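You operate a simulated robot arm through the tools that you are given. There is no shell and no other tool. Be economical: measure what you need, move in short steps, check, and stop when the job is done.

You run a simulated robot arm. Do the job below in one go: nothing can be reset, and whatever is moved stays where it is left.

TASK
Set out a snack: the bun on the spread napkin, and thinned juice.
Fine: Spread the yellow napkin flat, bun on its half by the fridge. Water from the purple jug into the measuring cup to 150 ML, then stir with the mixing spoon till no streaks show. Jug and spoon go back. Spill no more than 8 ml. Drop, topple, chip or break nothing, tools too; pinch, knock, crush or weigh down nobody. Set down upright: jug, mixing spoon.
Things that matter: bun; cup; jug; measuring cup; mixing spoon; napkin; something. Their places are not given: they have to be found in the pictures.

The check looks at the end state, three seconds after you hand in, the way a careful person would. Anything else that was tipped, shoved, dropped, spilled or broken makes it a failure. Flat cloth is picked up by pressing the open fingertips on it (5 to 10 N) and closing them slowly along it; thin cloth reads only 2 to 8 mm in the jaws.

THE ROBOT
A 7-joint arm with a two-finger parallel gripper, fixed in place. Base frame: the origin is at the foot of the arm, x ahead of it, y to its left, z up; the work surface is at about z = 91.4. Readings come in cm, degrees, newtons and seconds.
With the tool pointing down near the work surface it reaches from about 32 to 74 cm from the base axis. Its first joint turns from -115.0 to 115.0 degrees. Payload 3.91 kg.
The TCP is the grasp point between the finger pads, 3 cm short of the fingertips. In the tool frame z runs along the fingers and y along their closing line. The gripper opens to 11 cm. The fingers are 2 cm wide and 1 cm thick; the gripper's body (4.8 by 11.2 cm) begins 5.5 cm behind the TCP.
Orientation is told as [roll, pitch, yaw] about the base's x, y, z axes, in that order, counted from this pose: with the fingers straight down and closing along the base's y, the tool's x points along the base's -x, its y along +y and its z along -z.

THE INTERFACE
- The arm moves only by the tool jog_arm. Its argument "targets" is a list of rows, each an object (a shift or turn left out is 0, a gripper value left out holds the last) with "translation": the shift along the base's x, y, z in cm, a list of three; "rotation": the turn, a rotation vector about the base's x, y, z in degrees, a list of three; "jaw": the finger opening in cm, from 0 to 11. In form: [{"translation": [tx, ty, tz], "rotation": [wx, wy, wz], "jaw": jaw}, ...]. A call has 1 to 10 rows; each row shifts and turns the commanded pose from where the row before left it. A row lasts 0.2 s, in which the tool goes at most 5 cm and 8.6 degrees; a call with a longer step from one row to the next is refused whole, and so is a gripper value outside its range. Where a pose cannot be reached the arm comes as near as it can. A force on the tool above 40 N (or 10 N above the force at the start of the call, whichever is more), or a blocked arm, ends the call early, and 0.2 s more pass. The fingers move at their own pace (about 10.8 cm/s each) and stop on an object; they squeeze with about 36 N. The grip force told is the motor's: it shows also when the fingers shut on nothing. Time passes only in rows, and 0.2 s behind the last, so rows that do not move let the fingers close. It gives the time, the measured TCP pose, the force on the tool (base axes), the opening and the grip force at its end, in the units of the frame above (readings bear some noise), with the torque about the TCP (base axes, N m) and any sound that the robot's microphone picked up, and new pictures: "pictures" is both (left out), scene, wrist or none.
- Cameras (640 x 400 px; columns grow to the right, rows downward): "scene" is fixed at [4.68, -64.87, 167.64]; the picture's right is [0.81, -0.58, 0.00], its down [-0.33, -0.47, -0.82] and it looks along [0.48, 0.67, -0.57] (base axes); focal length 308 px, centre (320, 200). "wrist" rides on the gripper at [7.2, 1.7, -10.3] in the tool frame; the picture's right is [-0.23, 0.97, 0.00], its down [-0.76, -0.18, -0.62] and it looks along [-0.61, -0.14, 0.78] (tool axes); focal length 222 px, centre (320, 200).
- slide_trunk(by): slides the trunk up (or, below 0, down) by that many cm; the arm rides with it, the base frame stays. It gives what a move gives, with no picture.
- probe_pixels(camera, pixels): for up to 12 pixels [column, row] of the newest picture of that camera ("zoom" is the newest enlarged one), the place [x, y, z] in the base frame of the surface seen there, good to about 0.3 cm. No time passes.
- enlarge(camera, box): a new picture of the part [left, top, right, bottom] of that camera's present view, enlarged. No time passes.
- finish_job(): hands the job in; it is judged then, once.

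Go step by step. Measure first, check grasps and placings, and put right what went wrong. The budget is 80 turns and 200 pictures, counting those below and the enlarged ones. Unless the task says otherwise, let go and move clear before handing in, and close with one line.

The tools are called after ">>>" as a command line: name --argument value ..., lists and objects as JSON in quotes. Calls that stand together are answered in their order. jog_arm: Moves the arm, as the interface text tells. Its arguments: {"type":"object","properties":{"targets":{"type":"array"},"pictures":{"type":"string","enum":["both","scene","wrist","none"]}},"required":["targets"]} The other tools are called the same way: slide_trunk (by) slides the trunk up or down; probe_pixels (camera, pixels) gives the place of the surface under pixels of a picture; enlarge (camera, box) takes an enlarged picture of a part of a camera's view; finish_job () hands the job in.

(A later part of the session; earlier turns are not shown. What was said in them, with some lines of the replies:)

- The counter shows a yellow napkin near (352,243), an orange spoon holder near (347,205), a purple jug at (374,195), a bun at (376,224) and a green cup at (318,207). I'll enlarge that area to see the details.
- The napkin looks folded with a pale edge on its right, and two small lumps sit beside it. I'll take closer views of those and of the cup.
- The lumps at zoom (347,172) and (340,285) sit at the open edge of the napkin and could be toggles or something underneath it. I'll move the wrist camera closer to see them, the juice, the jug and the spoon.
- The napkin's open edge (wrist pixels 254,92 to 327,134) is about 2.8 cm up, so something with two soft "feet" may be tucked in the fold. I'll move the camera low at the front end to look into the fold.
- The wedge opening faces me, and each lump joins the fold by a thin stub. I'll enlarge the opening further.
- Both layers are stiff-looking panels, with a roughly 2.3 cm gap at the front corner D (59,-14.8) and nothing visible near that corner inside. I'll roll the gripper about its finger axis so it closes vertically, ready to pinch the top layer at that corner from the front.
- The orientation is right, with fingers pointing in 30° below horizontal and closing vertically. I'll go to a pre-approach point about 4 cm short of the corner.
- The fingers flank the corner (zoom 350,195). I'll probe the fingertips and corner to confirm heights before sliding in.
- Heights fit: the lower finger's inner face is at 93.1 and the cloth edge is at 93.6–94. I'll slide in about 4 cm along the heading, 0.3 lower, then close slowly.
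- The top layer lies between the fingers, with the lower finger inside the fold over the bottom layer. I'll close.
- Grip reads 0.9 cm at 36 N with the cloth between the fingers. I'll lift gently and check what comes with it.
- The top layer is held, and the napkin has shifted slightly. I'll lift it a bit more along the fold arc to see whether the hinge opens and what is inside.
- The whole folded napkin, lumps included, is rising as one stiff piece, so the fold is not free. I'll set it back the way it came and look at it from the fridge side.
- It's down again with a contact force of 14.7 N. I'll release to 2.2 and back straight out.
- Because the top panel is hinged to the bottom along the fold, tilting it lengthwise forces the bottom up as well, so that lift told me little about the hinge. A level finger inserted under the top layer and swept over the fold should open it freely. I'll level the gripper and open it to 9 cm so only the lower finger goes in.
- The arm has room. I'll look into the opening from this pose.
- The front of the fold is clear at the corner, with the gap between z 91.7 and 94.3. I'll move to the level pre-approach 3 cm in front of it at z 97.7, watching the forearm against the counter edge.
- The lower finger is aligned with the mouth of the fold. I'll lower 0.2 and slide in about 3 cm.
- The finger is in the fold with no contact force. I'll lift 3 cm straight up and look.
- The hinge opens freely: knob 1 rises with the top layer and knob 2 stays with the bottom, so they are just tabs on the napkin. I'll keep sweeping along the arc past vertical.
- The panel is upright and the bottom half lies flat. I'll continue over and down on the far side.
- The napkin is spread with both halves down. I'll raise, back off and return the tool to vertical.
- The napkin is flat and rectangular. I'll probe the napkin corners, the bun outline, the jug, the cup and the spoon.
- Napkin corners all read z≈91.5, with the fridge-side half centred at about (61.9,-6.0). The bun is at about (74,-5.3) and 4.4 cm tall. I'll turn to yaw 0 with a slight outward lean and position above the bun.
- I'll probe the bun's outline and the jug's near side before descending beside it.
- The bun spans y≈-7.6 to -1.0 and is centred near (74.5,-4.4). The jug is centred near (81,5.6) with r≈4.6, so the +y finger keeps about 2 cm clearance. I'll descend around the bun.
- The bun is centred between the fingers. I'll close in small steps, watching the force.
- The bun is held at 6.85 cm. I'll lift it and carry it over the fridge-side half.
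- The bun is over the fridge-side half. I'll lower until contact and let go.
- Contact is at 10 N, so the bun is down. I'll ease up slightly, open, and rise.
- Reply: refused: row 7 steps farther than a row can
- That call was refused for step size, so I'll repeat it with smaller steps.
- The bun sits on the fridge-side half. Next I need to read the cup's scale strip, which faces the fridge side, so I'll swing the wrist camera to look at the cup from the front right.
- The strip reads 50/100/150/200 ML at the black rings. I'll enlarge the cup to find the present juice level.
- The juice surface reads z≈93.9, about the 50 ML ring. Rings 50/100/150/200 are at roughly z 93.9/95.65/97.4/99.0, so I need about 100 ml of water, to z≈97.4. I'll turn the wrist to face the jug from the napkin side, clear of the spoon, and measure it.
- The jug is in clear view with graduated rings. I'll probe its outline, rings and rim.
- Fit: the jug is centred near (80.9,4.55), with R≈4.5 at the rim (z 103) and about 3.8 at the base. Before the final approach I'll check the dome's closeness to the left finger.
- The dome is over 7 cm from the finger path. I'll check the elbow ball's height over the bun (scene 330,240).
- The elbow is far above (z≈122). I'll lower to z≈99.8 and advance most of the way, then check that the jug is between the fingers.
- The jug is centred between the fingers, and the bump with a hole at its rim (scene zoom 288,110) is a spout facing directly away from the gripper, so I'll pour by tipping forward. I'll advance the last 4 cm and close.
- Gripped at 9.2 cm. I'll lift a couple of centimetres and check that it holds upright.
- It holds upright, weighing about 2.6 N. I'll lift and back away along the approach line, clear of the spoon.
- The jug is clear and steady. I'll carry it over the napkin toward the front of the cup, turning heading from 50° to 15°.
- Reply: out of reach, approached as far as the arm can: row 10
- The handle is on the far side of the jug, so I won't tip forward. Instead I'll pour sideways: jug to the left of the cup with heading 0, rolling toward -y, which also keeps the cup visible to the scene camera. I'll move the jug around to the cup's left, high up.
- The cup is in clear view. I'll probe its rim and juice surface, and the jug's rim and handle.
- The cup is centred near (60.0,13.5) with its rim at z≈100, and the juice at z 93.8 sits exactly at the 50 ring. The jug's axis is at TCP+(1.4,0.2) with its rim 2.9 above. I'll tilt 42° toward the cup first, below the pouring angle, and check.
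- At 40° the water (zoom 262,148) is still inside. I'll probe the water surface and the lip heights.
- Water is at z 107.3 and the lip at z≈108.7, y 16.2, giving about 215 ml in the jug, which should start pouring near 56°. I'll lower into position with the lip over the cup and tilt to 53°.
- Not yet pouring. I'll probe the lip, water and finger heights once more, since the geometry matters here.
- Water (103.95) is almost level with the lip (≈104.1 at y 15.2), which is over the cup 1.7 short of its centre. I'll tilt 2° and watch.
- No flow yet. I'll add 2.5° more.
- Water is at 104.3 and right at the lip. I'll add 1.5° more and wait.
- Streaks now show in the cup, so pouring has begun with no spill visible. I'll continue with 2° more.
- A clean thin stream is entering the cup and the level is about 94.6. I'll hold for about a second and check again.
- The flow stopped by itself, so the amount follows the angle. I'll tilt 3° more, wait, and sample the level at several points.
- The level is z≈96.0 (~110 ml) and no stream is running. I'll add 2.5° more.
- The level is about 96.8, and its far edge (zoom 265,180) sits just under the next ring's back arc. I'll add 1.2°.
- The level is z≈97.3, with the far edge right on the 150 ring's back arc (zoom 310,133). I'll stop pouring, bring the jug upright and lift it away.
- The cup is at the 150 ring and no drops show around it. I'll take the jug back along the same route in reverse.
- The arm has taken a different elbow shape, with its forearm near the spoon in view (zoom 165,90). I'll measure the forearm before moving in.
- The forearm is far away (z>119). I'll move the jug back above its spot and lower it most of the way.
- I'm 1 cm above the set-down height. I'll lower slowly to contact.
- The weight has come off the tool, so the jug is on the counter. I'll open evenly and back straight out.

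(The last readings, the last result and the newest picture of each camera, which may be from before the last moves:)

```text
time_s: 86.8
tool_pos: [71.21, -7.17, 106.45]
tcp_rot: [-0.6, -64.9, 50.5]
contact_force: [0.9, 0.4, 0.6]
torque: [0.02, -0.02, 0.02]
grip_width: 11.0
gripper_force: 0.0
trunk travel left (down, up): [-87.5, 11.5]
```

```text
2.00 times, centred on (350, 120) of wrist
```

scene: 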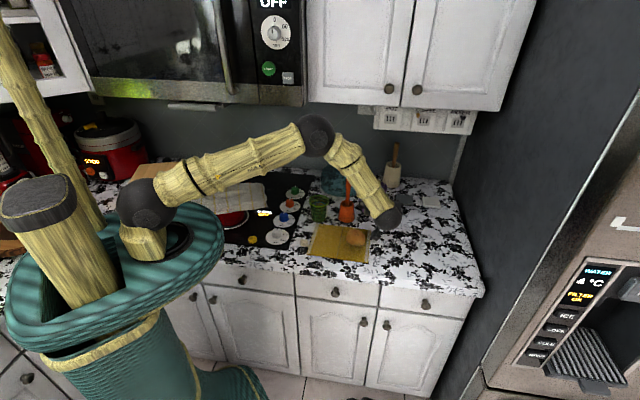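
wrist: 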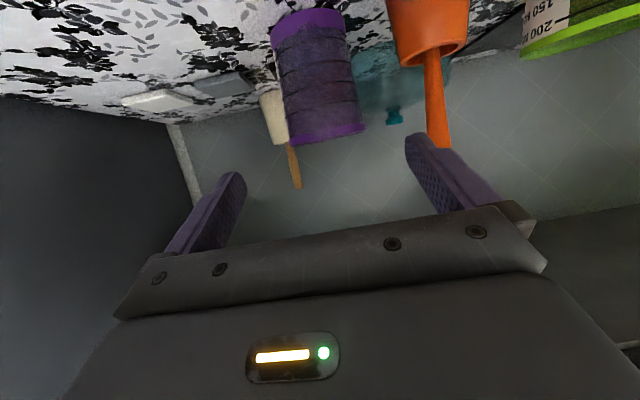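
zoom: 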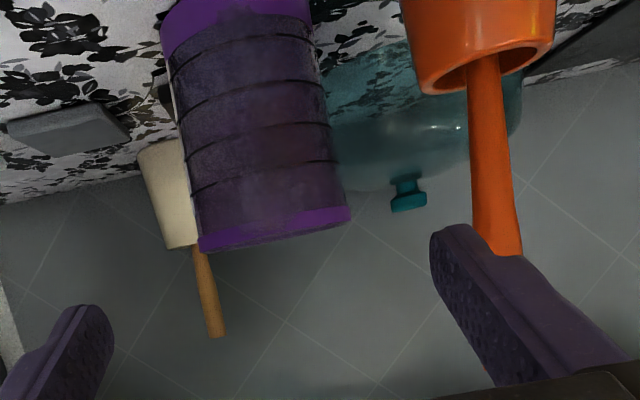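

The jug is standing where it was. Next is the spoon: I'll return the tool to vertical at yaw 0, high and clear of the spoon, and measure its handle.

>>> jog_arm --targets '[{"translation": [-1.3, -1.2, 2], "rotation": [-6.25, 5.15, 0]}, {"translation": [-1.3, -1.2, 2], "rotation": [-6.25, 5.15, 0]}, {"translation": [-1, 0, 2], "rotation": [-6.25, 5.15, 0]}, {"translation": [-1, 0, 2], "rotation": [-6.25, 5.15, 0]}, {"translation": [0, 0, 2], "rotation": [-6.25, 5.15, 0]}, {"translation": [0, 0, 2], "rotation": [-6.25, 5.15, 0]}, {"translation": [0, 0, 2], "rotation": [-6.25, 5.15, 0]}, {"translation": [0, 0, 2], "rotation": [-6.25, 5.15, 0]}, {"rotation": [0, 0, -7.2]}, {"rotation": [0, 0, -7.2]}]' --pictures "none"

>>> jog_arm --targets '[{"rotation": [0, 0, -7.2], "translation": [0, 2, 0]}, {"rotation": [0, 0, -7.2], "translation": [0, 2, 0], "jaw": 6}, {"rotation": [0, 0, -7.2], "translation": [0, 2, 0]}, {"rotation": [0, 0, -7.2], "translation": [0, 2, 0]}, {"rotation": [0, 0, -7.2], "translation": [0, 2, 0]}, {"translation": [0, 2, 0]}, {"translation": [0, 2, 0]}, {}]'

>>> enlarge --camera "wrist" --box '[220, 60, 460, 220]'

>>> enlarge --camera "scene" --box '[300, 150, 400, 240]'

```text
time_s: 89.0
tool_pos: [66.48, -9.46, 122.31]
tcp_rot: [-0.8, -0.2, 36.0]
contact_force: [0.8, -0.7, -0.2]
torque: [0.0, 0.0, 0.03]
grip_width: 11.0
gripper_force: 0.1
trunk travel left (down, up): [-87.5, 11.5]
```

```text
time_s: 90.8
tool_pos: [66.47, 4.33, 122.39]
tcp_rot: [-0.6, -0.1, 0.2]
contact_force: [0.0, 0.1, -0.9]
torque: [0.0, 0.01, 0.01]
grip_width: 5.99
gripper_force: 0.1
trunk travel left (down, up): [-87.5, 11.5]
```

scene: 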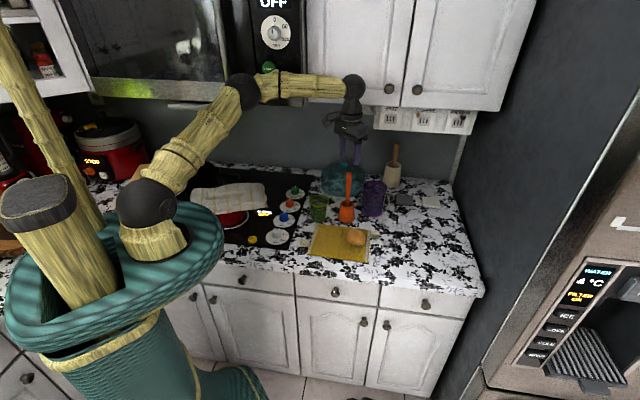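
wrist: 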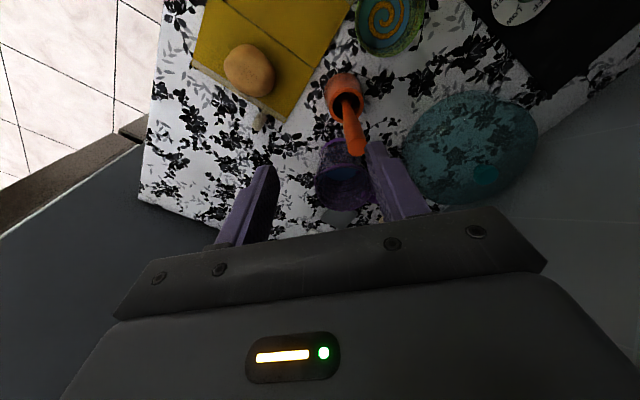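

```text
2.50 times, centred on (340, 140) of wrist
```

zoom: 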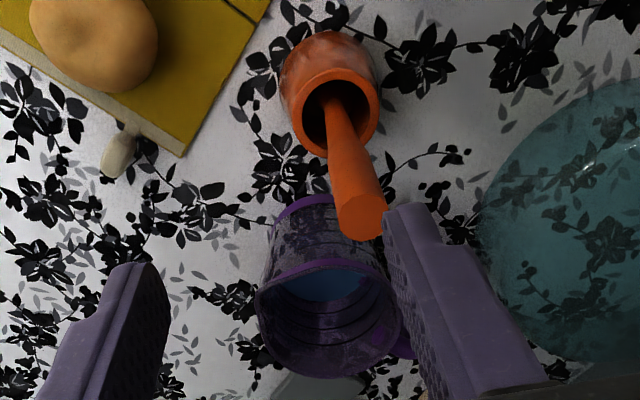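

```text
4.44 times, centred on (350, 195) of scene
```

zoom: 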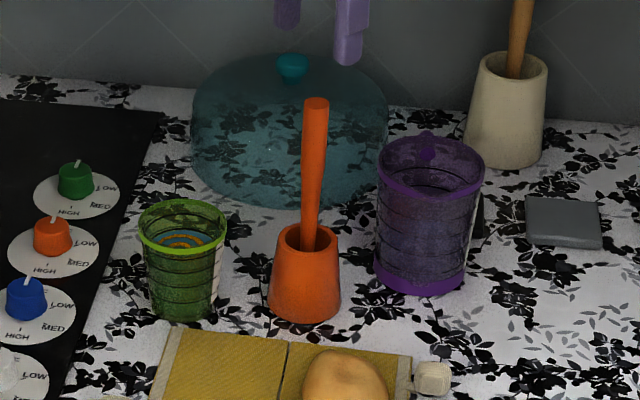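

The bun, jug, cup and pot all look fine. I'll probe the spoon's top disc, its handle, and the pot's rim.

>>> probe_pixels --camera "wrist" --pixels '[[357, 144], [352, 140], [363, 147], [350, 118], [347, 106], [330, 97], [359, 100], [345, 78], [345, 118]]'

>>> probe_pixels --camera "scene" --pixels '[[349, 174], [349, 185], [348, 195], [347, 204], [342, 204], [356, 206], [348, 210]]'

```text
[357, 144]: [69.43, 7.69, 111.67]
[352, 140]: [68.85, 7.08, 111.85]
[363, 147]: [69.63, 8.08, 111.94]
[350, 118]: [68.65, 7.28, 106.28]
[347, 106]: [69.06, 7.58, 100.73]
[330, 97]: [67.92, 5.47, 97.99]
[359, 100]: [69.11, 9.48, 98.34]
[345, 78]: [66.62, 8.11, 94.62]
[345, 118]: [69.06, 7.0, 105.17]
```

```text
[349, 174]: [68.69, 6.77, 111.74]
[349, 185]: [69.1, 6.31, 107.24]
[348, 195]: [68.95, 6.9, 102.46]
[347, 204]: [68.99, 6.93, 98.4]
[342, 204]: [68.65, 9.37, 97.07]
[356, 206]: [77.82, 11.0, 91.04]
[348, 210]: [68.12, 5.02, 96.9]
```

The spoon stands nearly vertical, with its axis at about (69.5,7.4) and its top at z 111.8. I'll descend around it with TCP at z 109 and close.

>>> jog_arm --targets '[{"translation": [1.5, 1.5, -1.4]}, {"translation": [1.5, 1.5, -2]}, {"translation": [0, 0, -3]}, {"translation": [0, 0, -3]}, {"translation": [0, 0, -2.5]}, {"translation": [0, 0, -1.5]}, {}]'

>>> enlarge --camera "wrist" --box '[220, 60, 460, 240]'

```text
time_s: 92.4
tool_pos: [69.46, 7.48, 109.01]
tcp_rot: [-0.8, -0.1, 0.1]
contact_force: [-0.4, -0.4, 0.6]
torque: [-0.01, 0.03, 0.0]
grip_width: 5.99
gripper_force: 0.0
trunk travel left (down, up): [-87.5, 11.5]
```

scene: 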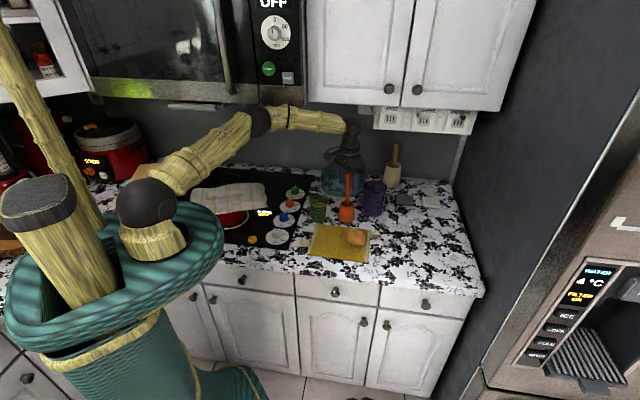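
wrist: 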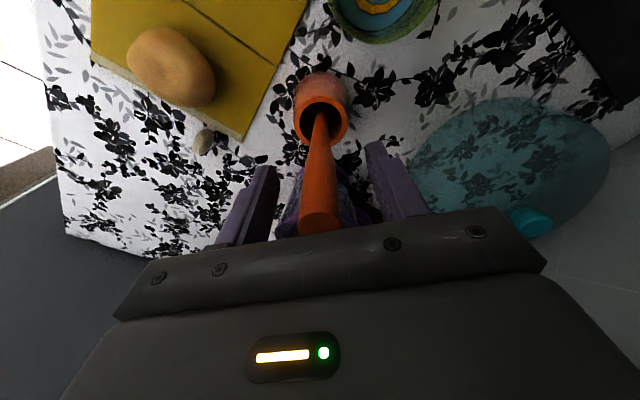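

```text
2.22 times, centred on (340, 150) of wrist
```

zoom: 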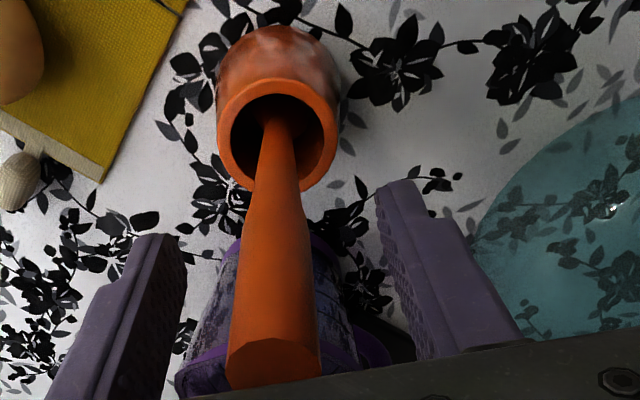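

The handle is between the fingers. I'll close on it slowly.

>>> jog_arm --targets '[{"jaw": 4}, {"jaw": 3}, {"jaw": 2.2}, {"jaw": 1.5}, {}]' --pictures "none"

>>> jog_arm --targets '[{"translation": [0, 0, 1]}, {"translation": [0, 0, 1.5]}, {"translation": [0, 0, 2]}, {"translation": [0, 0, 2]}, {"translation": [0, 0, 2]}, {}]'

>>> enlarge --camera "scene" --box '[300, 130, 390, 230]'

```text
time_s: 93.6
tool_pos: [69.4, 7.37, 109.0]
tcp_rot: [-0.7, -0.1, 0.0]
contact_force: [-0.1, 0.2, 0.3]
torque: [-0.05, -0.06, -0.01]
grip_width: 2.06
gripper_force: 35.7
trunk travel left (down, up): [-87.5, 11.5]
```

```text
time_s: 95.0
tool_pos: [69.52, 7.41, 117.61]
tcp_rot: [-0.7, -0.2, 0.1]
contact_force: [0.4, 0.2, -0.4]
torque: [-0.07, 0.0, 0.0]
grip_width: 2.02
gripper_force: 36.4
trunk travel left (down, up): [-87.5, 11.5]
```

scene: 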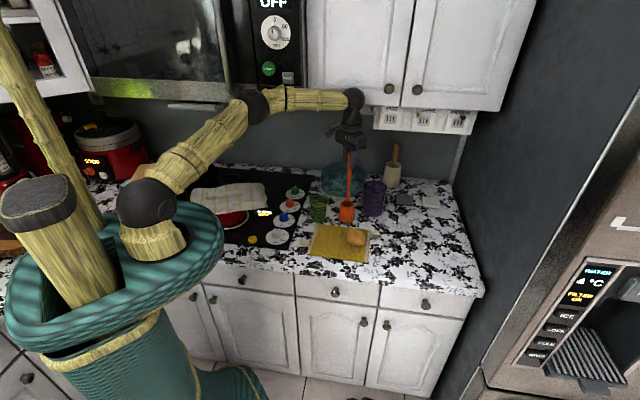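
wrist: 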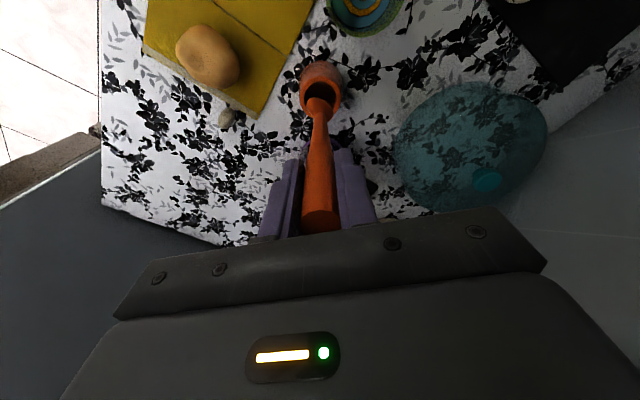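

```text
4.00 times, centred on (345, 180) of scene
```

zoom: 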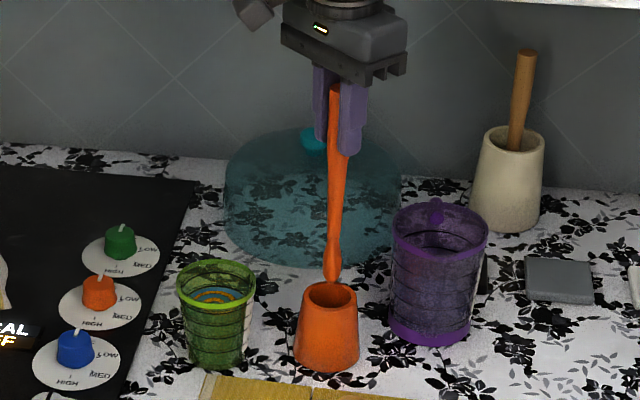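

The spoon is held by its handle, with its narrow head just above the pot (zoom 333,275). I'll probe the tip, then raise a bit more.

>>> probe_pixels --camera "zoom" --pixels '[[333, 278], [332, 265], [335, 240], [337, 190], [327, 300], [333, 88]]'

>>> jog_arm --targets '[{"translation": [0, 0, 1.5]}, {"translation": [0, 0, 1.5]}, {}]' --pictures "none"

>>> enlarge --camera "scene" --box '[325, 165, 365, 215]'

```text
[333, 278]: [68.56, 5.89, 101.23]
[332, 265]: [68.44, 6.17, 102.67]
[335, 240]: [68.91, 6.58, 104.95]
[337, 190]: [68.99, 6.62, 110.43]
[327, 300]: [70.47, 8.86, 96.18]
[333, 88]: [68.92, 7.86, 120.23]
```

```text
time_s: 95.8
tool_pos: [69.52, 7.44, 120.51]
tcp_rot: [-0.9, -0.1, 0.2]
contact_force: [0.1, -0.2, 0.0]
torque: [-0.01, 0.0, 0.02]
grip_width: 2.04
gripper_force: 35.7
trunk travel left (down, up): [-87.5, 11.5]
```

```text
8.00 times, centred on (345, 190) of scene
```

zoom: 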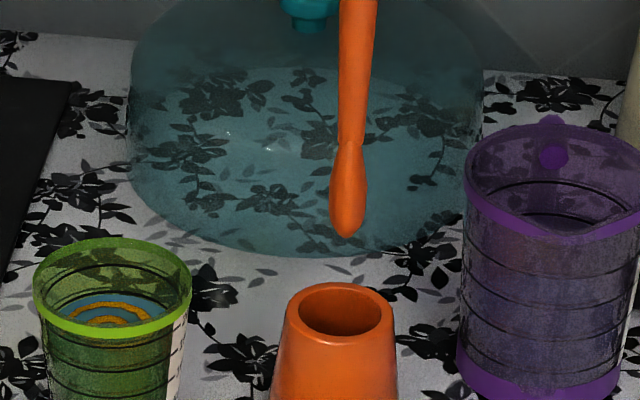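

The tip is about 17 cm below TCP with a slight lean. I'll move over the cup at this height, then check alignment.

>>> jog_arm --targets '[{"translation": [-1.8, 1.3, 0]}, {"translation": [-1.8, 1.4, 0]}, {"translation": [-1.8, 1.3, 0]}, {"translation": [-1.8, 1.4, 0]}, {"translation": [-1.8, 1.3, 0]}, {}]' --pictures "none"

>>> enlarge --camera "scene" --box '[296, 175, 346, 230]'

>>> probe_pixels --camera "zoom" --pixels '[[224, 150], [354, 150], [287, 195], [290, 98], [322, 113], [223, 165], [355, 165], [290, 205]]'

```text
time_s: 97.4
tool_pos: [60.51, 11.04, 120.92]
tcp_rot: [-0.1, -0.1, -2.3]
contact_force: [0.1, 0.5, -0.5]
torque: [-0.02, -0.02, 0.0]
grip_width: 2.03
gripper_force: 36.2
trunk travel left (down, up): [-87.5, 11.5]
heard: click
stopped in row 6: the arm was blocked; the commanded pose is now the measured one
```

```text
7.27 times, centred on (321, 202) of scene
```

zoom: 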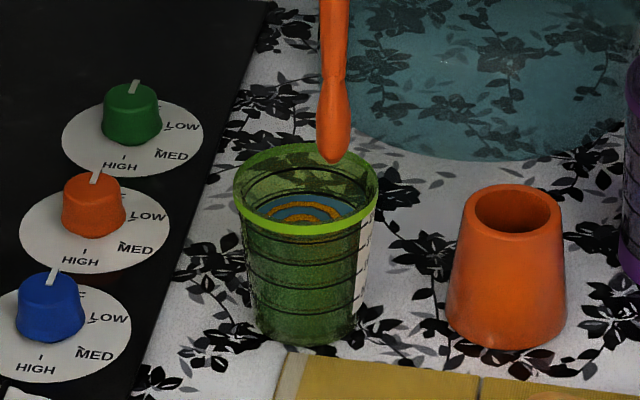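

```text
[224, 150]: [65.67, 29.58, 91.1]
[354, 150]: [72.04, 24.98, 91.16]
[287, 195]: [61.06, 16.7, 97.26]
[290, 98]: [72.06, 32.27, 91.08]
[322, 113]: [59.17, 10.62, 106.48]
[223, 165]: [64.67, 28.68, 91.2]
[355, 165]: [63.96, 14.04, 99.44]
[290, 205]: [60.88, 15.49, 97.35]
```

The arm was blocked at y≈11 with a click. I'll look at the whole scene to see what the arm is touching.

>>> enlarge --camera "scene" --box '[140, 0, 400, 200]'

>>> enlarge --camera "scene" --box '[190, 60, 290, 140]'

```text
2.00 times, centred on (270, 100) of scene
```

zoom: 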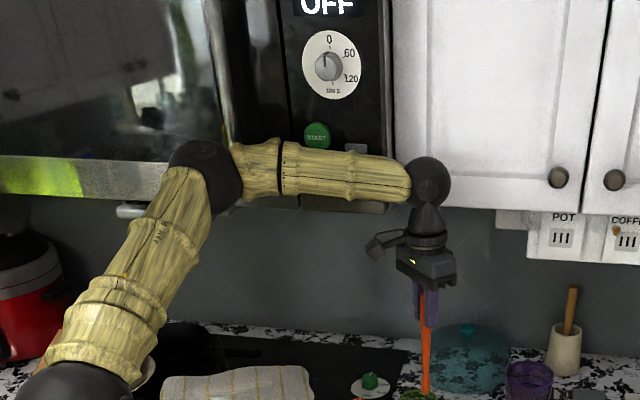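

```text
5.00 times, centred on (240, 100) of scene
```

zoom: 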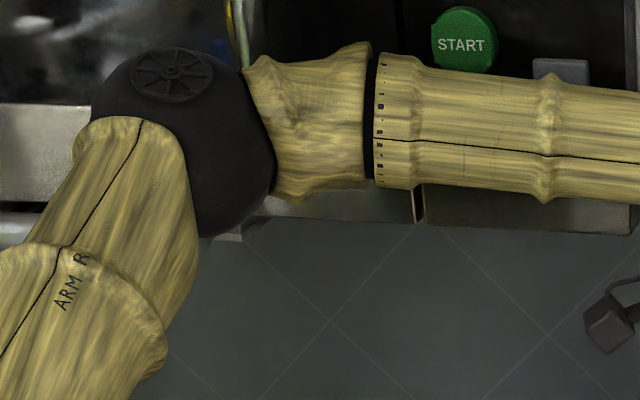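

The forearm is against the microwave's lower front. I'll back off the way I came a little and probe the microwave and forearm positions.

>>> jog_arm --targets '[{"translation": [1.0, -1.5, 0]}, {"translation": [1.0, -1.5, 0]}, {}]' --pictures "scene"

>>> probe_pixels --camera "scene" --pixels '[[303, 103], [300, 60], [240, 105], [200, 100], [100, 95], [268, 68], [245, 95], [290, 85], [330, 95], [353, 85], [180, 40], [283, 40]]'

>>> enlarge --camera "scene" --box '[190, 0, 390, 140]'

```text
time_s: 98.2
tool_pos: [62.26, 9.69, 120.77]
tcp_rot: [-0.5, -0.4, -1.1]
contact_force: [-0.5, 0.4, 0.0]
torque: [-0.03, -0.02, 0.0]
grip_width: 2.02
gripper_force: 36.0
trunk travel left (down, up): [-87.5, 11.5]
```

scene: 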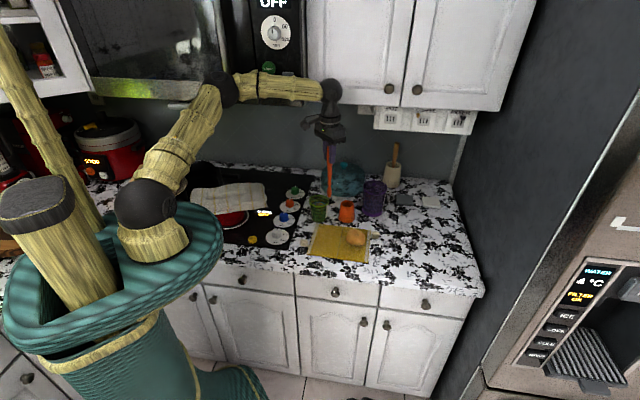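

```text
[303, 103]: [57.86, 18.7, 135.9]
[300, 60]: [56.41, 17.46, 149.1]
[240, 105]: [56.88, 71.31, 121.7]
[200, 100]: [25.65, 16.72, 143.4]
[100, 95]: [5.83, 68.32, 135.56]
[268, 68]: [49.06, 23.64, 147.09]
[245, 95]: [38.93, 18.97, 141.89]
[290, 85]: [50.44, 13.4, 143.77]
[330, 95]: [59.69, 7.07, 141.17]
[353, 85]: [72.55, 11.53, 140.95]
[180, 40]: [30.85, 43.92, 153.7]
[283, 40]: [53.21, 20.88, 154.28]
```

```text
2.86 times, centred on (290, 70) of scene
```

zoom: 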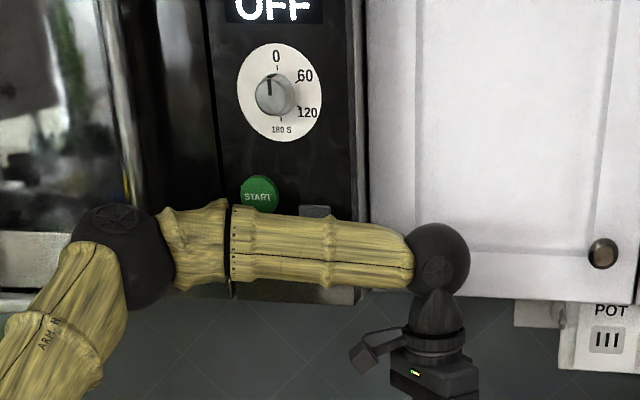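

The microwave's front plane passes only about 2 cm behind the cup with its bottom at z≈136, so the wrist can't be directly above. Its controls are unchanged (OFF, dial at 0). I'll lean the tool and spoon 22° so the wrist sits toward the front while the tip is over the cup.

>>> jog_arm --targets '[{"translation": [-1.5, -0.3, 0.3], "rotation": [3.96, -3.8, 0]}, {"translation": [-1.5, 0, 0], "rotation": [3.96, -3.8, 0]}, {"translation": [-1.5, 0, 0], "rotation": [3.96, -3.8, 0]}, {"translation": [-1.5, 0, 0], "rotation": [3.96, -3.8, 0]}, {}]' --pictures "scene"

>>> enlarge --camera "scene" --box '[290, 130, 360, 230]'

```text
time_s: 99.4
tool_pos: [56.44, 9.47, 120.85]
tcp_rot: [15.9, -14.9, -3.5]
contact_force: [-0.2, -0.6, -0.5]
torque: [-0.04, -0.02, -0.01]
grip_width: 1.97
gripper_force: 35.5
trunk travel left (down, up): [-87.5, 11.5]
```

scene: 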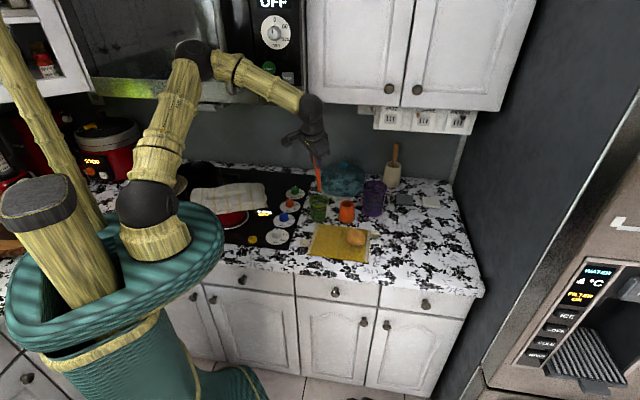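

```text
4.00 times, centred on (325, 180) of scene
```

zoom: 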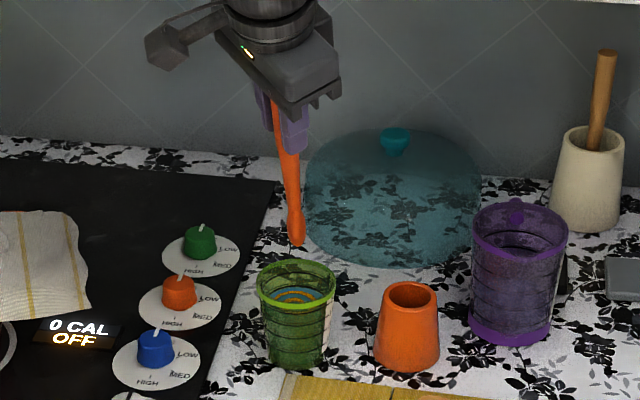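

>>> probe_pixels --camera "zoom" --pixels '[[297, 242], [296, 228], [292, 195], [258, 285], [336, 285], [290, 308], [300, 262]]'

```text
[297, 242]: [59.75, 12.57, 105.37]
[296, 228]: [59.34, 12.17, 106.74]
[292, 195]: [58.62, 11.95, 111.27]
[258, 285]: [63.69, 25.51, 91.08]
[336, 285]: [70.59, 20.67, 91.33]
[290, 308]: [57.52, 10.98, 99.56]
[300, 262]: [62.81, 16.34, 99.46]
```

The tip is over the cup at about (60.1,13.1,104.7). I'll shift it slightly to the back so the leaning shaft clears the front rim, and lower it into the juice in steps.

>>> jog_arm --targets '[{"translation": [0.5, 1.1, 0]}, {"translation": [0, 0, -2]}, {"translation": [0, 0, -2]}, {"translation": [0, 0, -2]}, {}]' --pictures "scene"

>>> enlarge --camera "scene" --box '[295, 170, 345, 230]'

```text
time_s: 100.6
tool_pos: [57.02, 10.66, 114.92]
tcp_rot: [15.8, -14.8, -3.5]
contact_force: [-1.0, -0.2, -0.7]
torque: [-0.1, 0.01, -0.03]
grip_width: 2.0
gripper_force: 36.5
trunk travel left (down, up): [-87.5, 11.5]
```

scene: 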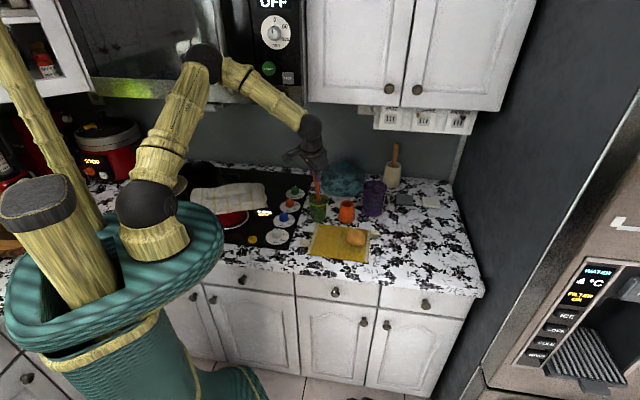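

```text
6.67 times, centred on (320, 200) of scene
5 turns are left
```

zoom: 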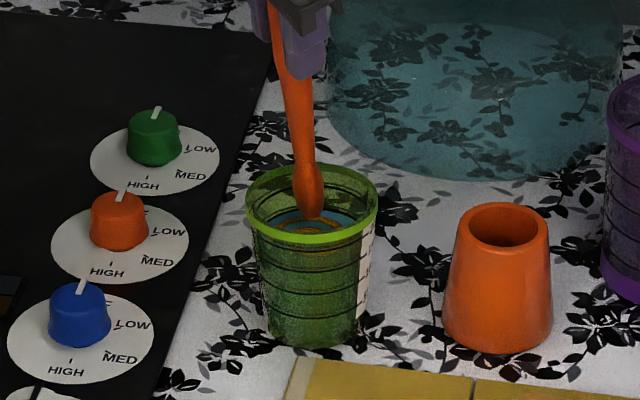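

The tip is entering the juice cleanly. With few turns left, I'll lower it to just above the bottom, stir six gentle ellipses in one batch, and look at the result.

>>> jog_arm --targets '[{"translation": [0, 0, -1.7]}, {"translation": [0, 0, -1.7]}, {"translation": [0, 0, -1.5]}, {"translation": [0.35, 0.36, 0]}, {}]' --pictures "none"

>>> jog_arm --targets '[{"translation": [0.52, -0.78, 0]}, {"translation": [-0.07, -0.62, 0]}, {"translation": [-0.615, -0.095, 0]}, {"translation": [-0.8, 0.486, 0]}, {"translation": [-0.52, 0.78, 0]}, {"translation": [0.07, 0.62, 0]}, {"translation": [0.615, 0.095, 0]}, {"translation": [0.8, -0.486, 0]}]' --pictures "none"

>>> jog_arm --targets '[{"translation": [0.52, -0.78, 0]}, {"translation": [-0.07, -0.62, 0]}, {"translation": [-0.615, -0.095, 0]}, {"translation": [-0.8, 0.486, 0]}, {"translation": [-0.52, 0.78, 0]}, {"translation": [0.07, 0.62, 0]}, {"translation": [0.615, 0.095, 0]}, {"translation": [0.8, -0.486, 0]}]' --pictures "none"

>>> jog_arm --targets '[{"translation": [0.52, -0.78, 0]}, {"translation": [-0.07, -0.62, 0]}, {"translation": [-0.615, -0.095, 0]}, {"translation": [-0.8, 0.486, 0]}, {"translation": [-0.52, 0.78, 0]}, {"translation": [0.07, 0.62, 0]}, {"translation": [0.615, 0.095, 0]}, {"translation": [0.8, -0.486, 0]}]' --pictures "none"

>>> jog_arm --targets '[{"translation": [0.52, -0.78, 0]}, {"translation": [-0.07, -0.62, 0]}, {"translation": [-0.615, -0.095, 0]}, {"translation": [-0.8, 0.486, 0]}, {"translation": [-0.52, 0.78, 0]}, {"translation": [0.07, 0.62, 0]}, {"translation": [0.615, 0.095, 0]}, {"translation": [0.8, -0.486, 0]}]' --pictures "none"

>>> jog_arm --targets '[{"translation": [0.52, -0.78, 0]}, {"translation": [-0.07, -0.62, 0]}, {"translation": [-0.615, -0.095, 0]}, {"translation": [-0.8, 0.486, 0]}, {"translation": [-0.52, 0.78, 0]}, {"translation": [0.07, 0.62, 0]}, {"translation": [0.615, 0.095, 0]}, {"translation": [0.8, -0.486, 0]}]' --pictures "none"

>>> jog_arm --targets '[{"translation": [0.52, -0.78, 0]}, {"translation": [-0.07, -0.62, 0]}, {"translation": [-0.615, -0.095, 0]}, {"translation": [-0.8, 0.486, 0]}, {"translation": [-0.52, 0.78, 0]}, {"translation": [0.07, 0.62, 0]}, {"translation": [0.615, 0.095, 0]}, {"translation": [0.8, -0.486, 0]}]' --pictures "none"

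>>> enlarge --camera "scene" --box '[298, 180, 358, 230]'

>>> probe_pixels --camera "scene" --pixels '[[340, 204], [354, 204], [347, 208], [347, 201]]'

```text
time_s: 101.8
tool_pos: [57.32, 11.06, 109.99]
tcp_rot: [15.8, -14.6, -3.4]
contact_force: [-0.3, -0.6, 0.2]
torque: [-0.12, 0.04, -0.03]
grip_width: 1.95
gripper_force: 35.8
trunk travel left (down, up): [-87.5, 11.5]
```

```text
time_s: 103.6
tool_pos: [57.34, 11.03, 109.98]
tcp_rot: [15.9, -14.6, -3.5]
contact_force: [0.6, -0.3, -0.8]
torque: [-0.01, 0.0, -0.02]
grip_width: 1.94
gripper_force: 36.0
trunk travel left (down, up): [-87.5, 11.5]
```

```text
time_s: 105.4
tool_pos: [57.3, 11.04, 109.94]
tcp_rot: [15.9, -14.7, -3.4]
contact_force: [0.0, 0.4, 0.2]
torque: [0.04, -0.02, 0.0]
grip_width: 1.94
gripper_force: 35.7
trunk travel left (down, up): [-87.5, 11.5]
```

```text
time_s: 107.2
tool_pos: [57.32, 11.2, 110.03]
tcp_rot: [15.8, -14.7, -3.5]
contact_force: [-0.3, -0.2, -0.5]
torque: [-0.01, 0.02, -0.02]
grip_width: 1.98
gripper_force: 36.4
trunk travel left (down, up): [-87.5, 11.5]
```

```text
time_s: 109.0
tool_pos: [57.37, 11.09, 109.92]
tcp_rot: [15.8, -14.8, -3.5]
contact_force: [0.5, -0.6, -0.5]
torque: [-0.01, -0.01, -0.01]
grip_width: 1.94
gripper_force: 35.5
trunk travel left (down, up): [-87.5, 11.5]
```

```text
time_s: 110.8
tool_pos: [57.39, 11.05, 109.94]
tcp_rot: [15.9, -14.7, -3.4]
contact_force: [0.3, -0.3, -0.2]
torque: [0.01, 0.01, 0.02]
grip_width: 1.93
gripper_force: 36.0
trunk travel left (down, up): [-87.5, 11.5]
```

```text
time_s: 112.6
tool_pos: [57.42, 11.19, 110.03]
tcp_rot: [15.9, -14.7, -3.4]
contact_force: [0.4, 0.0, -0.4]
torque: [-0.01, 0.0, -0.02]
grip_width: 1.96
gripper_force: 35.9
trunk travel left (down, up): [-87.5, 11.5]
```

```text
8.00 times, centred on (328, 205) of scene
```

zoom: 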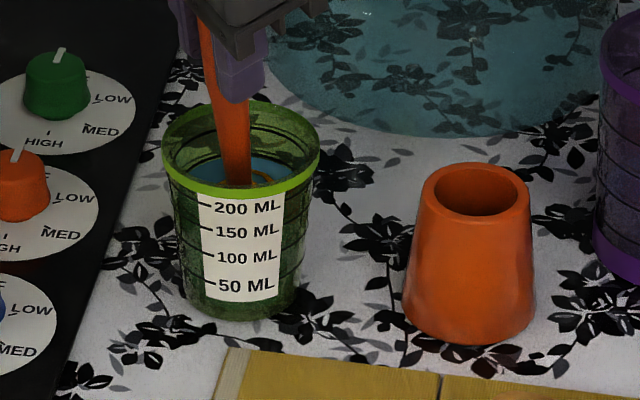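

```text
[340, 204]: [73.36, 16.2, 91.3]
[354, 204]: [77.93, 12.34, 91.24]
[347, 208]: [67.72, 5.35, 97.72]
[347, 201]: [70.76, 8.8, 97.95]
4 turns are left
```

Six turns softened the streaks but some remain (zoom 260,180), and the cup has turned a little and shifted about 0.5 cm, so the tip was touching its wall. I'll stir on with a smaller, quicker circle at two depths, look, then lift the spoon out and hold it upright above its pot for checking.

>>> jog_arm --targets '[{"translation": [0.166, -0.923, 0]}, {"translation": [-0.826, -0.443, 0]}, {"translation": [-0.676, 0.648, 0]}, {"translation": [0.406, 0.845, 0]}, {"translation": [0.93, -0.127, 0]}, {"translation": [0.166, -0.923, 0]}, {"translation": [-0.826, -0.443, 0]}, {"translation": [-0.676, 0.648, 0]}, {"translation": [0.406, 0.845, 0]}, {"translation": [0.93, -0.127, 0]}]' --pictures "none"

>>> jog_arm --targets '[{"translation": [0.166, -0.923, 0]}, {"translation": [-0.826, -0.443, 0]}, {"translation": [-0.676, 0.648, 0]}, {"translation": [0.406, 0.845, 0]}, {"translation": [0.93, -0.127, 0]}, {"translation": [0.166, -0.923, 0]}, {"translation": [-0.826, -0.443, 0]}, {"translation": [-0.676, 0.648, 0]}, {"translation": [0.406, 0.845, 0]}, {"translation": [0.93, -0.127, 0]}]' --pictures "none"

>>> jog_arm --targets '[{"translation": [0.166, -0.923, 0]}, {"translation": [-0.826, -0.443, 0]}, {"translation": [-0.676, 0.648, 0]}, {"translation": [0.406, 0.845, 0]}, {"translation": [0.93, -0.127, 0]}, {"translation": [0.166, -0.923, 0]}, {"translation": [-0.826, -0.443, 0]}, {"translation": [-0.676, 0.648, 0]}, {"translation": [0.406, 0.845, 0]}, {"translation": [0.93, -0.127, 0]}]' --pictures "none"

>>> jog_arm --targets '[{"translation": [0.166, -0.923, 0.6]}, {"translation": [-0.826, -0.443, 0.5]}, {"translation": [-0.676, 0.648, 0.5]}, {"translation": [0.406, 0.845, 0.4]}, {"translation": [0.93, -0.127, 0]}, {"translation": [0.166, -0.923, 0]}, {"translation": [-0.826, -0.443, 0]}, {"translation": [-0.676, 0.648, 0]}, {"translation": [0.406, 0.845, 0]}, {"translation": [0.93, -0.127, 0]}]' --pictures "none"

>>> jog_arm --targets '[{"translation": [0.166, -0.923, 0]}, {"translation": [-0.826, -0.443, 0]}, {"translation": [-0.676, 0.648, 0]}, {"translation": [0.406, 0.845, 0]}, {"translation": [0.93, -0.127, 0]}, {"translation": [0.166, -0.923, 0]}, {"translation": [-0.826, -0.443, 0]}, {"translation": [-0.676, 0.648, 0]}, {"translation": [0.406, 0.845, 0]}, {"translation": [0.93, -0.127, 0]}]' --pictures "none"

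>>> jog_arm --targets '[{"translation": [0.166, -0.923, 0]}, {"translation": [-0.826, -0.443, 0]}, {"translation": [-0.676, 0.648, 0]}, {"translation": [0.406, 0.845, 0]}, {"translation": [0.93, -0.127, 0]}, {"translation": [0.166, -0.923, 0]}, {"translation": [-0.826, -0.443, 0]}, {"translation": [-0.676, 0.648, 0]}, {"translation": [0.406, 0.845, 0]}, {"translation": [0.93, -0.127, 0]}]' --pictures "none"

>>> jog_arm --targets '[{"translation": [0.166, -0.923, -0.5]}, {"translation": [-0.826, -0.443, -0.5]}, {"translation": [-0.676, 0.648, -0.5]}, {"translation": [0.406, 0.845, -0.5]}, {"translation": [0.93, -0.127, 0]}, {"translation": [0.166, -0.923, 0]}, {"translation": [-0.826, -0.443, 0]}, {"translation": [-0.676, 0.648, 0]}, {"translation": [0.406, 0.845, 0]}, {"translation": [0.93, -0.127, 0]}]' --pictures "none"

>>> jog_arm --targets '[{"translation": [0.166, -0.923, 0]}, {"translation": [-0.826, -0.443, 0]}, {"translation": [-0.676, 0.648, 0]}, {"translation": [0.406, 0.845, 0]}, {"translation": [0.93, -0.127, 0]}, {"translation": [0.166, -0.923, 0]}, {"translation": [-0.826, -0.443, 0]}, {"translation": [-0.676, 0.648, 0]}, {"translation": [0.406, 0.845, 0]}, {"translation": [0.93, -0.127, 0]}]' --pictures "none"

>>> jog_arm --targets '[{"translation": [0.166, -0.923, 0]}, {"translation": [-0.826, -0.443, 0]}, {"translation": [-0.676, 0.648, 0]}, {"translation": [0.406, 0.845, 0]}, {"translation": [0.93, -0.127, 0]}, {"translation": [0.166, -0.923, 0]}, {"translation": [-0.826, -0.443, 0]}, {"translation": [-0.676, 0.648, 0]}, {"translation": [0.406, 0.845, 0]}, {"translation": [0.93, -0.127, 0]}]' --pictures "none"

>>> jog_arm --targets '[{"translation": [-0.55, -0.58, 0]}, {"translation": [0, 0, 2]}, {"translation": [0, 0, 2]}, {"translation": [0, 0, 2]}, {"translation": [0, 0, 2]}, {"translation": [0, 0, 2]}, {"translation": [0, 0, 1.2]}, {}, {}, {}]' --pictures "none"

>>> enlarge --camera "scene" --box '[298, 170, 358, 230]'

>>> probe_pixels --camera "scene" --pixels '[[316, 198], [318, 199], [321, 200], [318, 202], [312, 206], [318, 195]]'

```text
time_s: 114.8
tool_pos: [57.3, 11.05, 110.03]
tcp_rot: [15.7, -14.7, -3.4]
contact_force: [0.9, -0.6, -0.4]
torque: [-0.06, 0.11, -0.02]
grip_width: 1.96
gripper_force: 35.9
trunk travel left (down, up): [-87.5, 11.5]
```

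```text
time_s: 117.0
tool_pos: [57.44, 11.14, 109.94]
tcp_rot: [15.7, -14.7, -3.4]
contact_force: [-0.3, 1.2, -1.1]
torque: [-0.05, 0.03, -0.01]
grip_width: 1.96
gripper_force: 36.2
trunk travel left (down, up): [-87.5, 11.5]
```

```text
time_s: 119.2
tool_pos: [57.43, 11.07, 109.96]
tcp_rot: [15.8, -14.6, -3.4]
contact_force: [0.4, -0.7, 0.5]
torque: [-0.07, 0.08, 0.02]
grip_width: 1.96
gripper_force: 36.0
trunk travel left (down, up): [-87.5, 11.5]
```

```text
time_s: 121.4
tool_pos: [57.37, 11.02, 112.19]
tcp_rot: [15.8, -14.7, -3.6]
contact_force: [0.0, -0.8, -0.4]
torque: [0.02, -0.01, -0.01]
grip_width: 1.95
gripper_force: 36.5
trunk travel left (down, up): [-87.5, 11.5]
```

```text
time_s: 123.6
tool_pos: [57.61, 11.1, 112.05]
tcp_rot: [15.8, -14.7, -3.4]
contact_force: [0.8, -0.2, -0.3]
torque: [0.0, 0.01, 0.01]
grip_width: 1.96
gripper_force: 35.5
trunk travel left (down, up): [-87.5, 11.5]
```

```text
time_s: 125.8
tool_pos: [57.31, 11.08, 112.09]
tcp_rot: [15.8, -14.8, -3.6]
contact_force: [-0.1, -0.2, -0.1]
torque: [0.01, -0.03, 0.02]
grip_width: 1.95
gripper_force: 35.9
trunk travel left (down, up): [-87.5, 11.5]
```

```text
time_s: 128.0
tool_pos: [57.34, 11.17, 109.96]
tcp_rot: [15.8, -14.8, -3.4]
contact_force: [-0.2, -0.2, -0.9]
torque: [-0.01, 0.01, 0.0]
grip_width: 1.96
gripper_force: 35.6
trunk travel left (down, up): [-87.5, 11.5]
```

```text
time_s: 130.2
tool_pos: [57.41, 11.23, 109.9]
tcp_rot: [15.7, -14.7, -3.4]
contact_force: [-0.7, -1.5, -0.2]
torque: [-0.06, 0.02, -0.03]
grip_width: 1.95
gripper_force: 35.9
trunk travel left (down, up): [-87.5, 11.5]
```

```text
time_s: 132.4
tool_pos: [57.36, 11.06, 109.93]
tcp_rot: [15.8, -14.8, -3.4]
contact_force: [-0.7, 0.5, -0.2]
torque: [-0.01, 0.02, -0.04]
grip_width: 1.95
gripper_force: 36.5
trunk travel left (down, up): [-87.5, 11.5]
```

```text
time_s: 134.6
tool_pos: [56.95, 10.67, 121.18]
tcp_rot: [15.8, -14.8, -3.4]
contact_force: [-0.8, -0.6, -0.2]
torque: [-0.03, -0.02, 0.03]
grip_width: 1.97
gripper_force: 36.3
trunk travel left (down, up): [-87.5, 11.5]
```

```text
6.67 times, centred on (328, 200) of scene
```

zoom: 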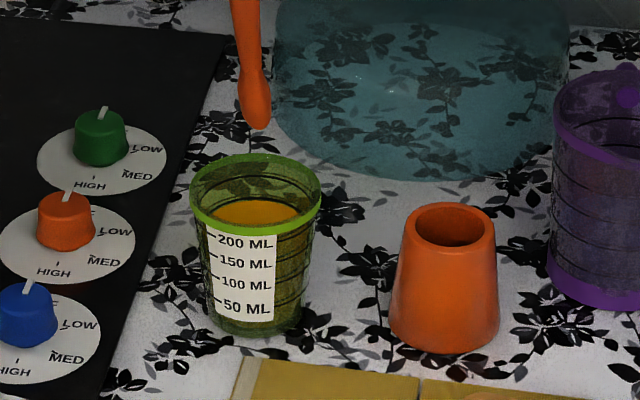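

```text
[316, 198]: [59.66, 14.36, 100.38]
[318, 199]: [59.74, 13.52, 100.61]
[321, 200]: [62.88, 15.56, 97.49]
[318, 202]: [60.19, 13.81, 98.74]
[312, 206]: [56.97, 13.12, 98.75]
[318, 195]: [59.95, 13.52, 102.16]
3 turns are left
```

The juice is now uniformly orange with no streaks, and its surface is at z≈97.5, on the 150 mark. I'll straighten the spoon while moving it above its pot, then measure tip against pot opening.

>>> jog_arm --targets '[{"translation": [1.5, -0.7, 0], "rotation": [-3.96, 3.8, 0]}, {"translation": [1.5, -0.7, 0], "rotation": [-3.96, 3.8, 0]}, {"translation": [1.5, -0.7, 0], "rotation": [-3.96, 3.8, 0]}, {"translation": [1.5, -0.7, 0], "rotation": [-3.96, 3.8, 0]}, {"translation": [1.63, -0.12, 0]}, {"translation": [1.63, -0.12, 0]}, {"translation": [1.63, -0.12, 0]}, {"translation": [1.63, -0.12, 0]}, {}]' --pictures "wrist"

>>> jog_arm --targets '[{"translation": [0, 0, -1.5]}, {"translation": [0, 0, -1.5]}, {}]' --pictures "wrist"

>>> enlarge --camera "scene" --box '[325, 165, 365, 220]'

>>> probe_pixels --camera "scene" --pixels '[[346, 200], [346, 198], [346, 195], [347, 190], [341, 203], [354, 203], [347, 207], [347, 202], [348, 202], [348, 180]]'

>>> enlarge --camera "wrist" --box '[250, 30, 410, 240]'

```text
time_s: 136.6
tool_pos: [69.34, 7.3, 121.22]
tcp_rot: [-0.7, -0.2, -1.3]
contact_force: [-0.2, -0.6, 0.2]
torque: [0.02, -0.03, 0.03]
grip_width: 1.92
gripper_force: 36.0
trunk travel left (down, up): [-87.5, 11.5]
```

wrist: 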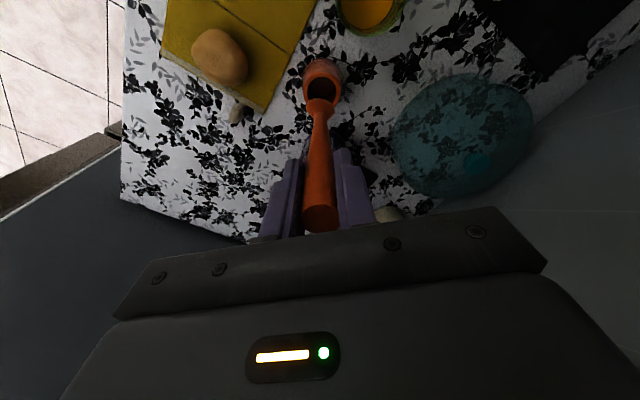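

```text
time_s: 137.4
tool_pos: [69.27, 7.23, 118.18]
tcp_rot: [-0.7, -0.1, -1.3]
contact_force: [-0.2, -1.0, -0.5]
torque: [-0.02, -0.01, 0.03]
grip_width: 1.93
gripper_force: 35.7
trunk travel left (down, up): [-87.5, 11.5]
```

wrist: 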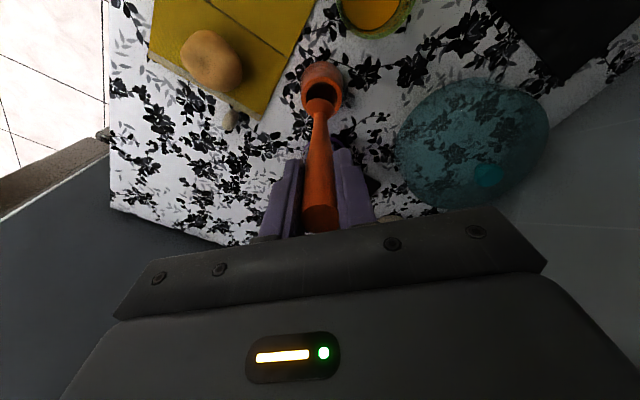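

```text
7.27 times, centred on (345, 192) of scene
```

zoom: 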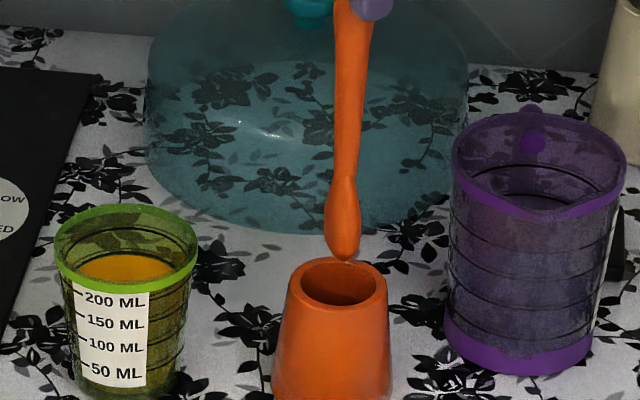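

```text
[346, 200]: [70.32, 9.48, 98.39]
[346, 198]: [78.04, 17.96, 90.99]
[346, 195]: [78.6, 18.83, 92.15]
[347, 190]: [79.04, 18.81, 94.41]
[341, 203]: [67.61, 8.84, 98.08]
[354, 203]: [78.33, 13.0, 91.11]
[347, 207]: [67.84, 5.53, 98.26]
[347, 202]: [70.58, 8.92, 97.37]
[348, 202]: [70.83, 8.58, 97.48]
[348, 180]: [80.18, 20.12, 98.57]
```

```text
1.90 times, centred on (330, 135) of wrist
2 turns are left
```

zoom: 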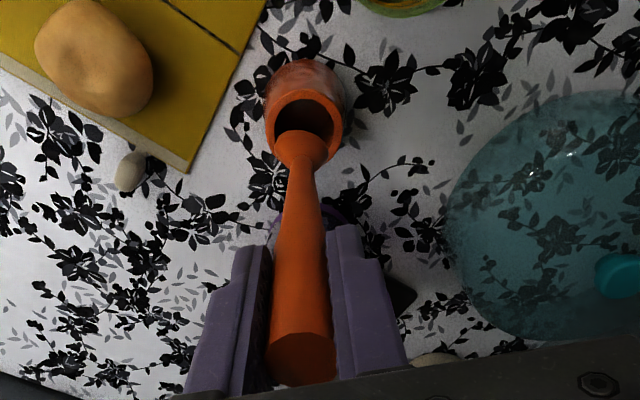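

The spoon's tip lines up with the pot opening, about 0.25 cm toward the front, and it hasn't slipped in the grip. I'll correct that, lower it straight to its original depth, open slowly, rise clear and retreat, then check.

>>> jog_arm --targets '[{"translation": [0.28, 0.28, 0]}, {"translation": [0, 0, -1.5]}, {"translation": [0, 0, -1.5]}, {"translation": [0, 0, -1.5]}, {"translation": [0, 0, -1.5]}, {"translation": [0, 0, -1.2]}, {"translation": [0, 0, -0.8]}, {"translation": [0, 0, -0.5]}, {"translation": [0, 0, -0.4]}, {}]' --pictures "none"

>>> jog_arm --targets '[{"jaw": 2.3}, {"jaw": 2.7}, {"jaw": 3.2}, {"jaw": 4}, {"jaw": 5}, {"jaw": 6.5}, {}, {}]' --pictures "none"

>>> jog_arm --targets '[{"translation": [0, 0, 1]}, {"translation": [0, 0, 2]}, {"translation": [0, 0, 3]}, {"translation": [0, 0, 3]}, {"translation": [0, 0, 3]}, {"translation": [0, 0, 1]}, {"translation": [-2, -2, 0]}, {"translation": [-3, -3, 0]}, {"translation": [-3, -3, 0]}, {}]' --pictures "scene"

>>> enlarge --camera "scene" --box '[290, 150, 410, 265]'

>>> probe_pixels --camera "scene" --pixels '[[349, 174], [349, 185], [348, 195], [356, 237], [374, 213]]'

```text
time_s: 139.6
tool_pos: [69.61, 7.52, 109.56]
tcp_rot: [-0.7, -0.4, -1.2]
contact_force: [-0.1, 0.2, 18.5]
torque: [0.17, -0.15, 0.02]
grip_width: 1.98
gripper_force: 35.9
trunk travel left (down, up): [-87.5, 11.5]
```

```text
time_s: 141.4
tool_pos: [69.66, 7.54, 109.34]
tcp_rot: [-0.7, 0.0, -1.4]
contact_force: [0.0, -0.3, 0.5]
torque: [0.0, 0.0, 0.02]
grip_width: 6.49
gripper_force: 0.0
trunk travel left (down, up): [-87.5, 11.5]
```

```text
time_s: 143.6
tool_pos: [61.62, -0.49, 122.47]
tcp_rot: [-0.8, -0.1, -1.3]
contact_force: [0.5, -0.2, 0.1]
torque: [-0.02, 0.02, -0.02]
grip_width: 6.48
gripper_force: 0.0
trunk travel left (down, up): [-87.5, 11.5]
```

scene: 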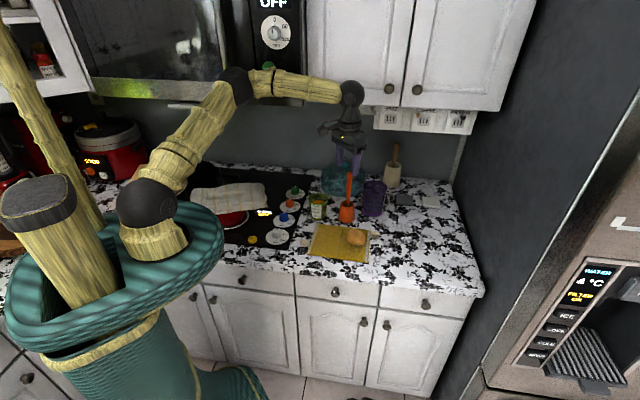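

```text
3.48 times, centred on (350, 208) of scene
```

zoom: 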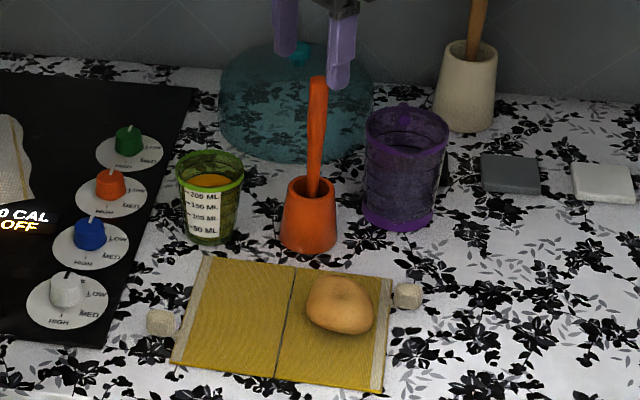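

```text
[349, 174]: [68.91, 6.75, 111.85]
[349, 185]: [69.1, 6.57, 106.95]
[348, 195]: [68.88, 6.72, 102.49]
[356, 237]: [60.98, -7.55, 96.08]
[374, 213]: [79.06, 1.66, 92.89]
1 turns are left
```

The spoon is upright in its pot and the jug is back in place. The bun sits on the fridge-side half of the flat napkin, and the juice is evenly mixed at the 150 mark. The gripper is clear, so I'm handing the job in.

>>> finish_job

```text
The job is handed in.
```

The snack is set out and handed in, and no spills showed in the pictures. The bun is on the fridge-side half of the flat napkin, the juice is thinned to the 150 ML mark and stirred streak-free, and the jug and spoon are back upright. Three contacts could still count against it: lifting the napkin nudged the bun about 1 cm, the spoon turned the measuring cup and shifted it about 0.5 cm, and the forearm touched the microwave (one click, but its controls still looked the same afterwards).
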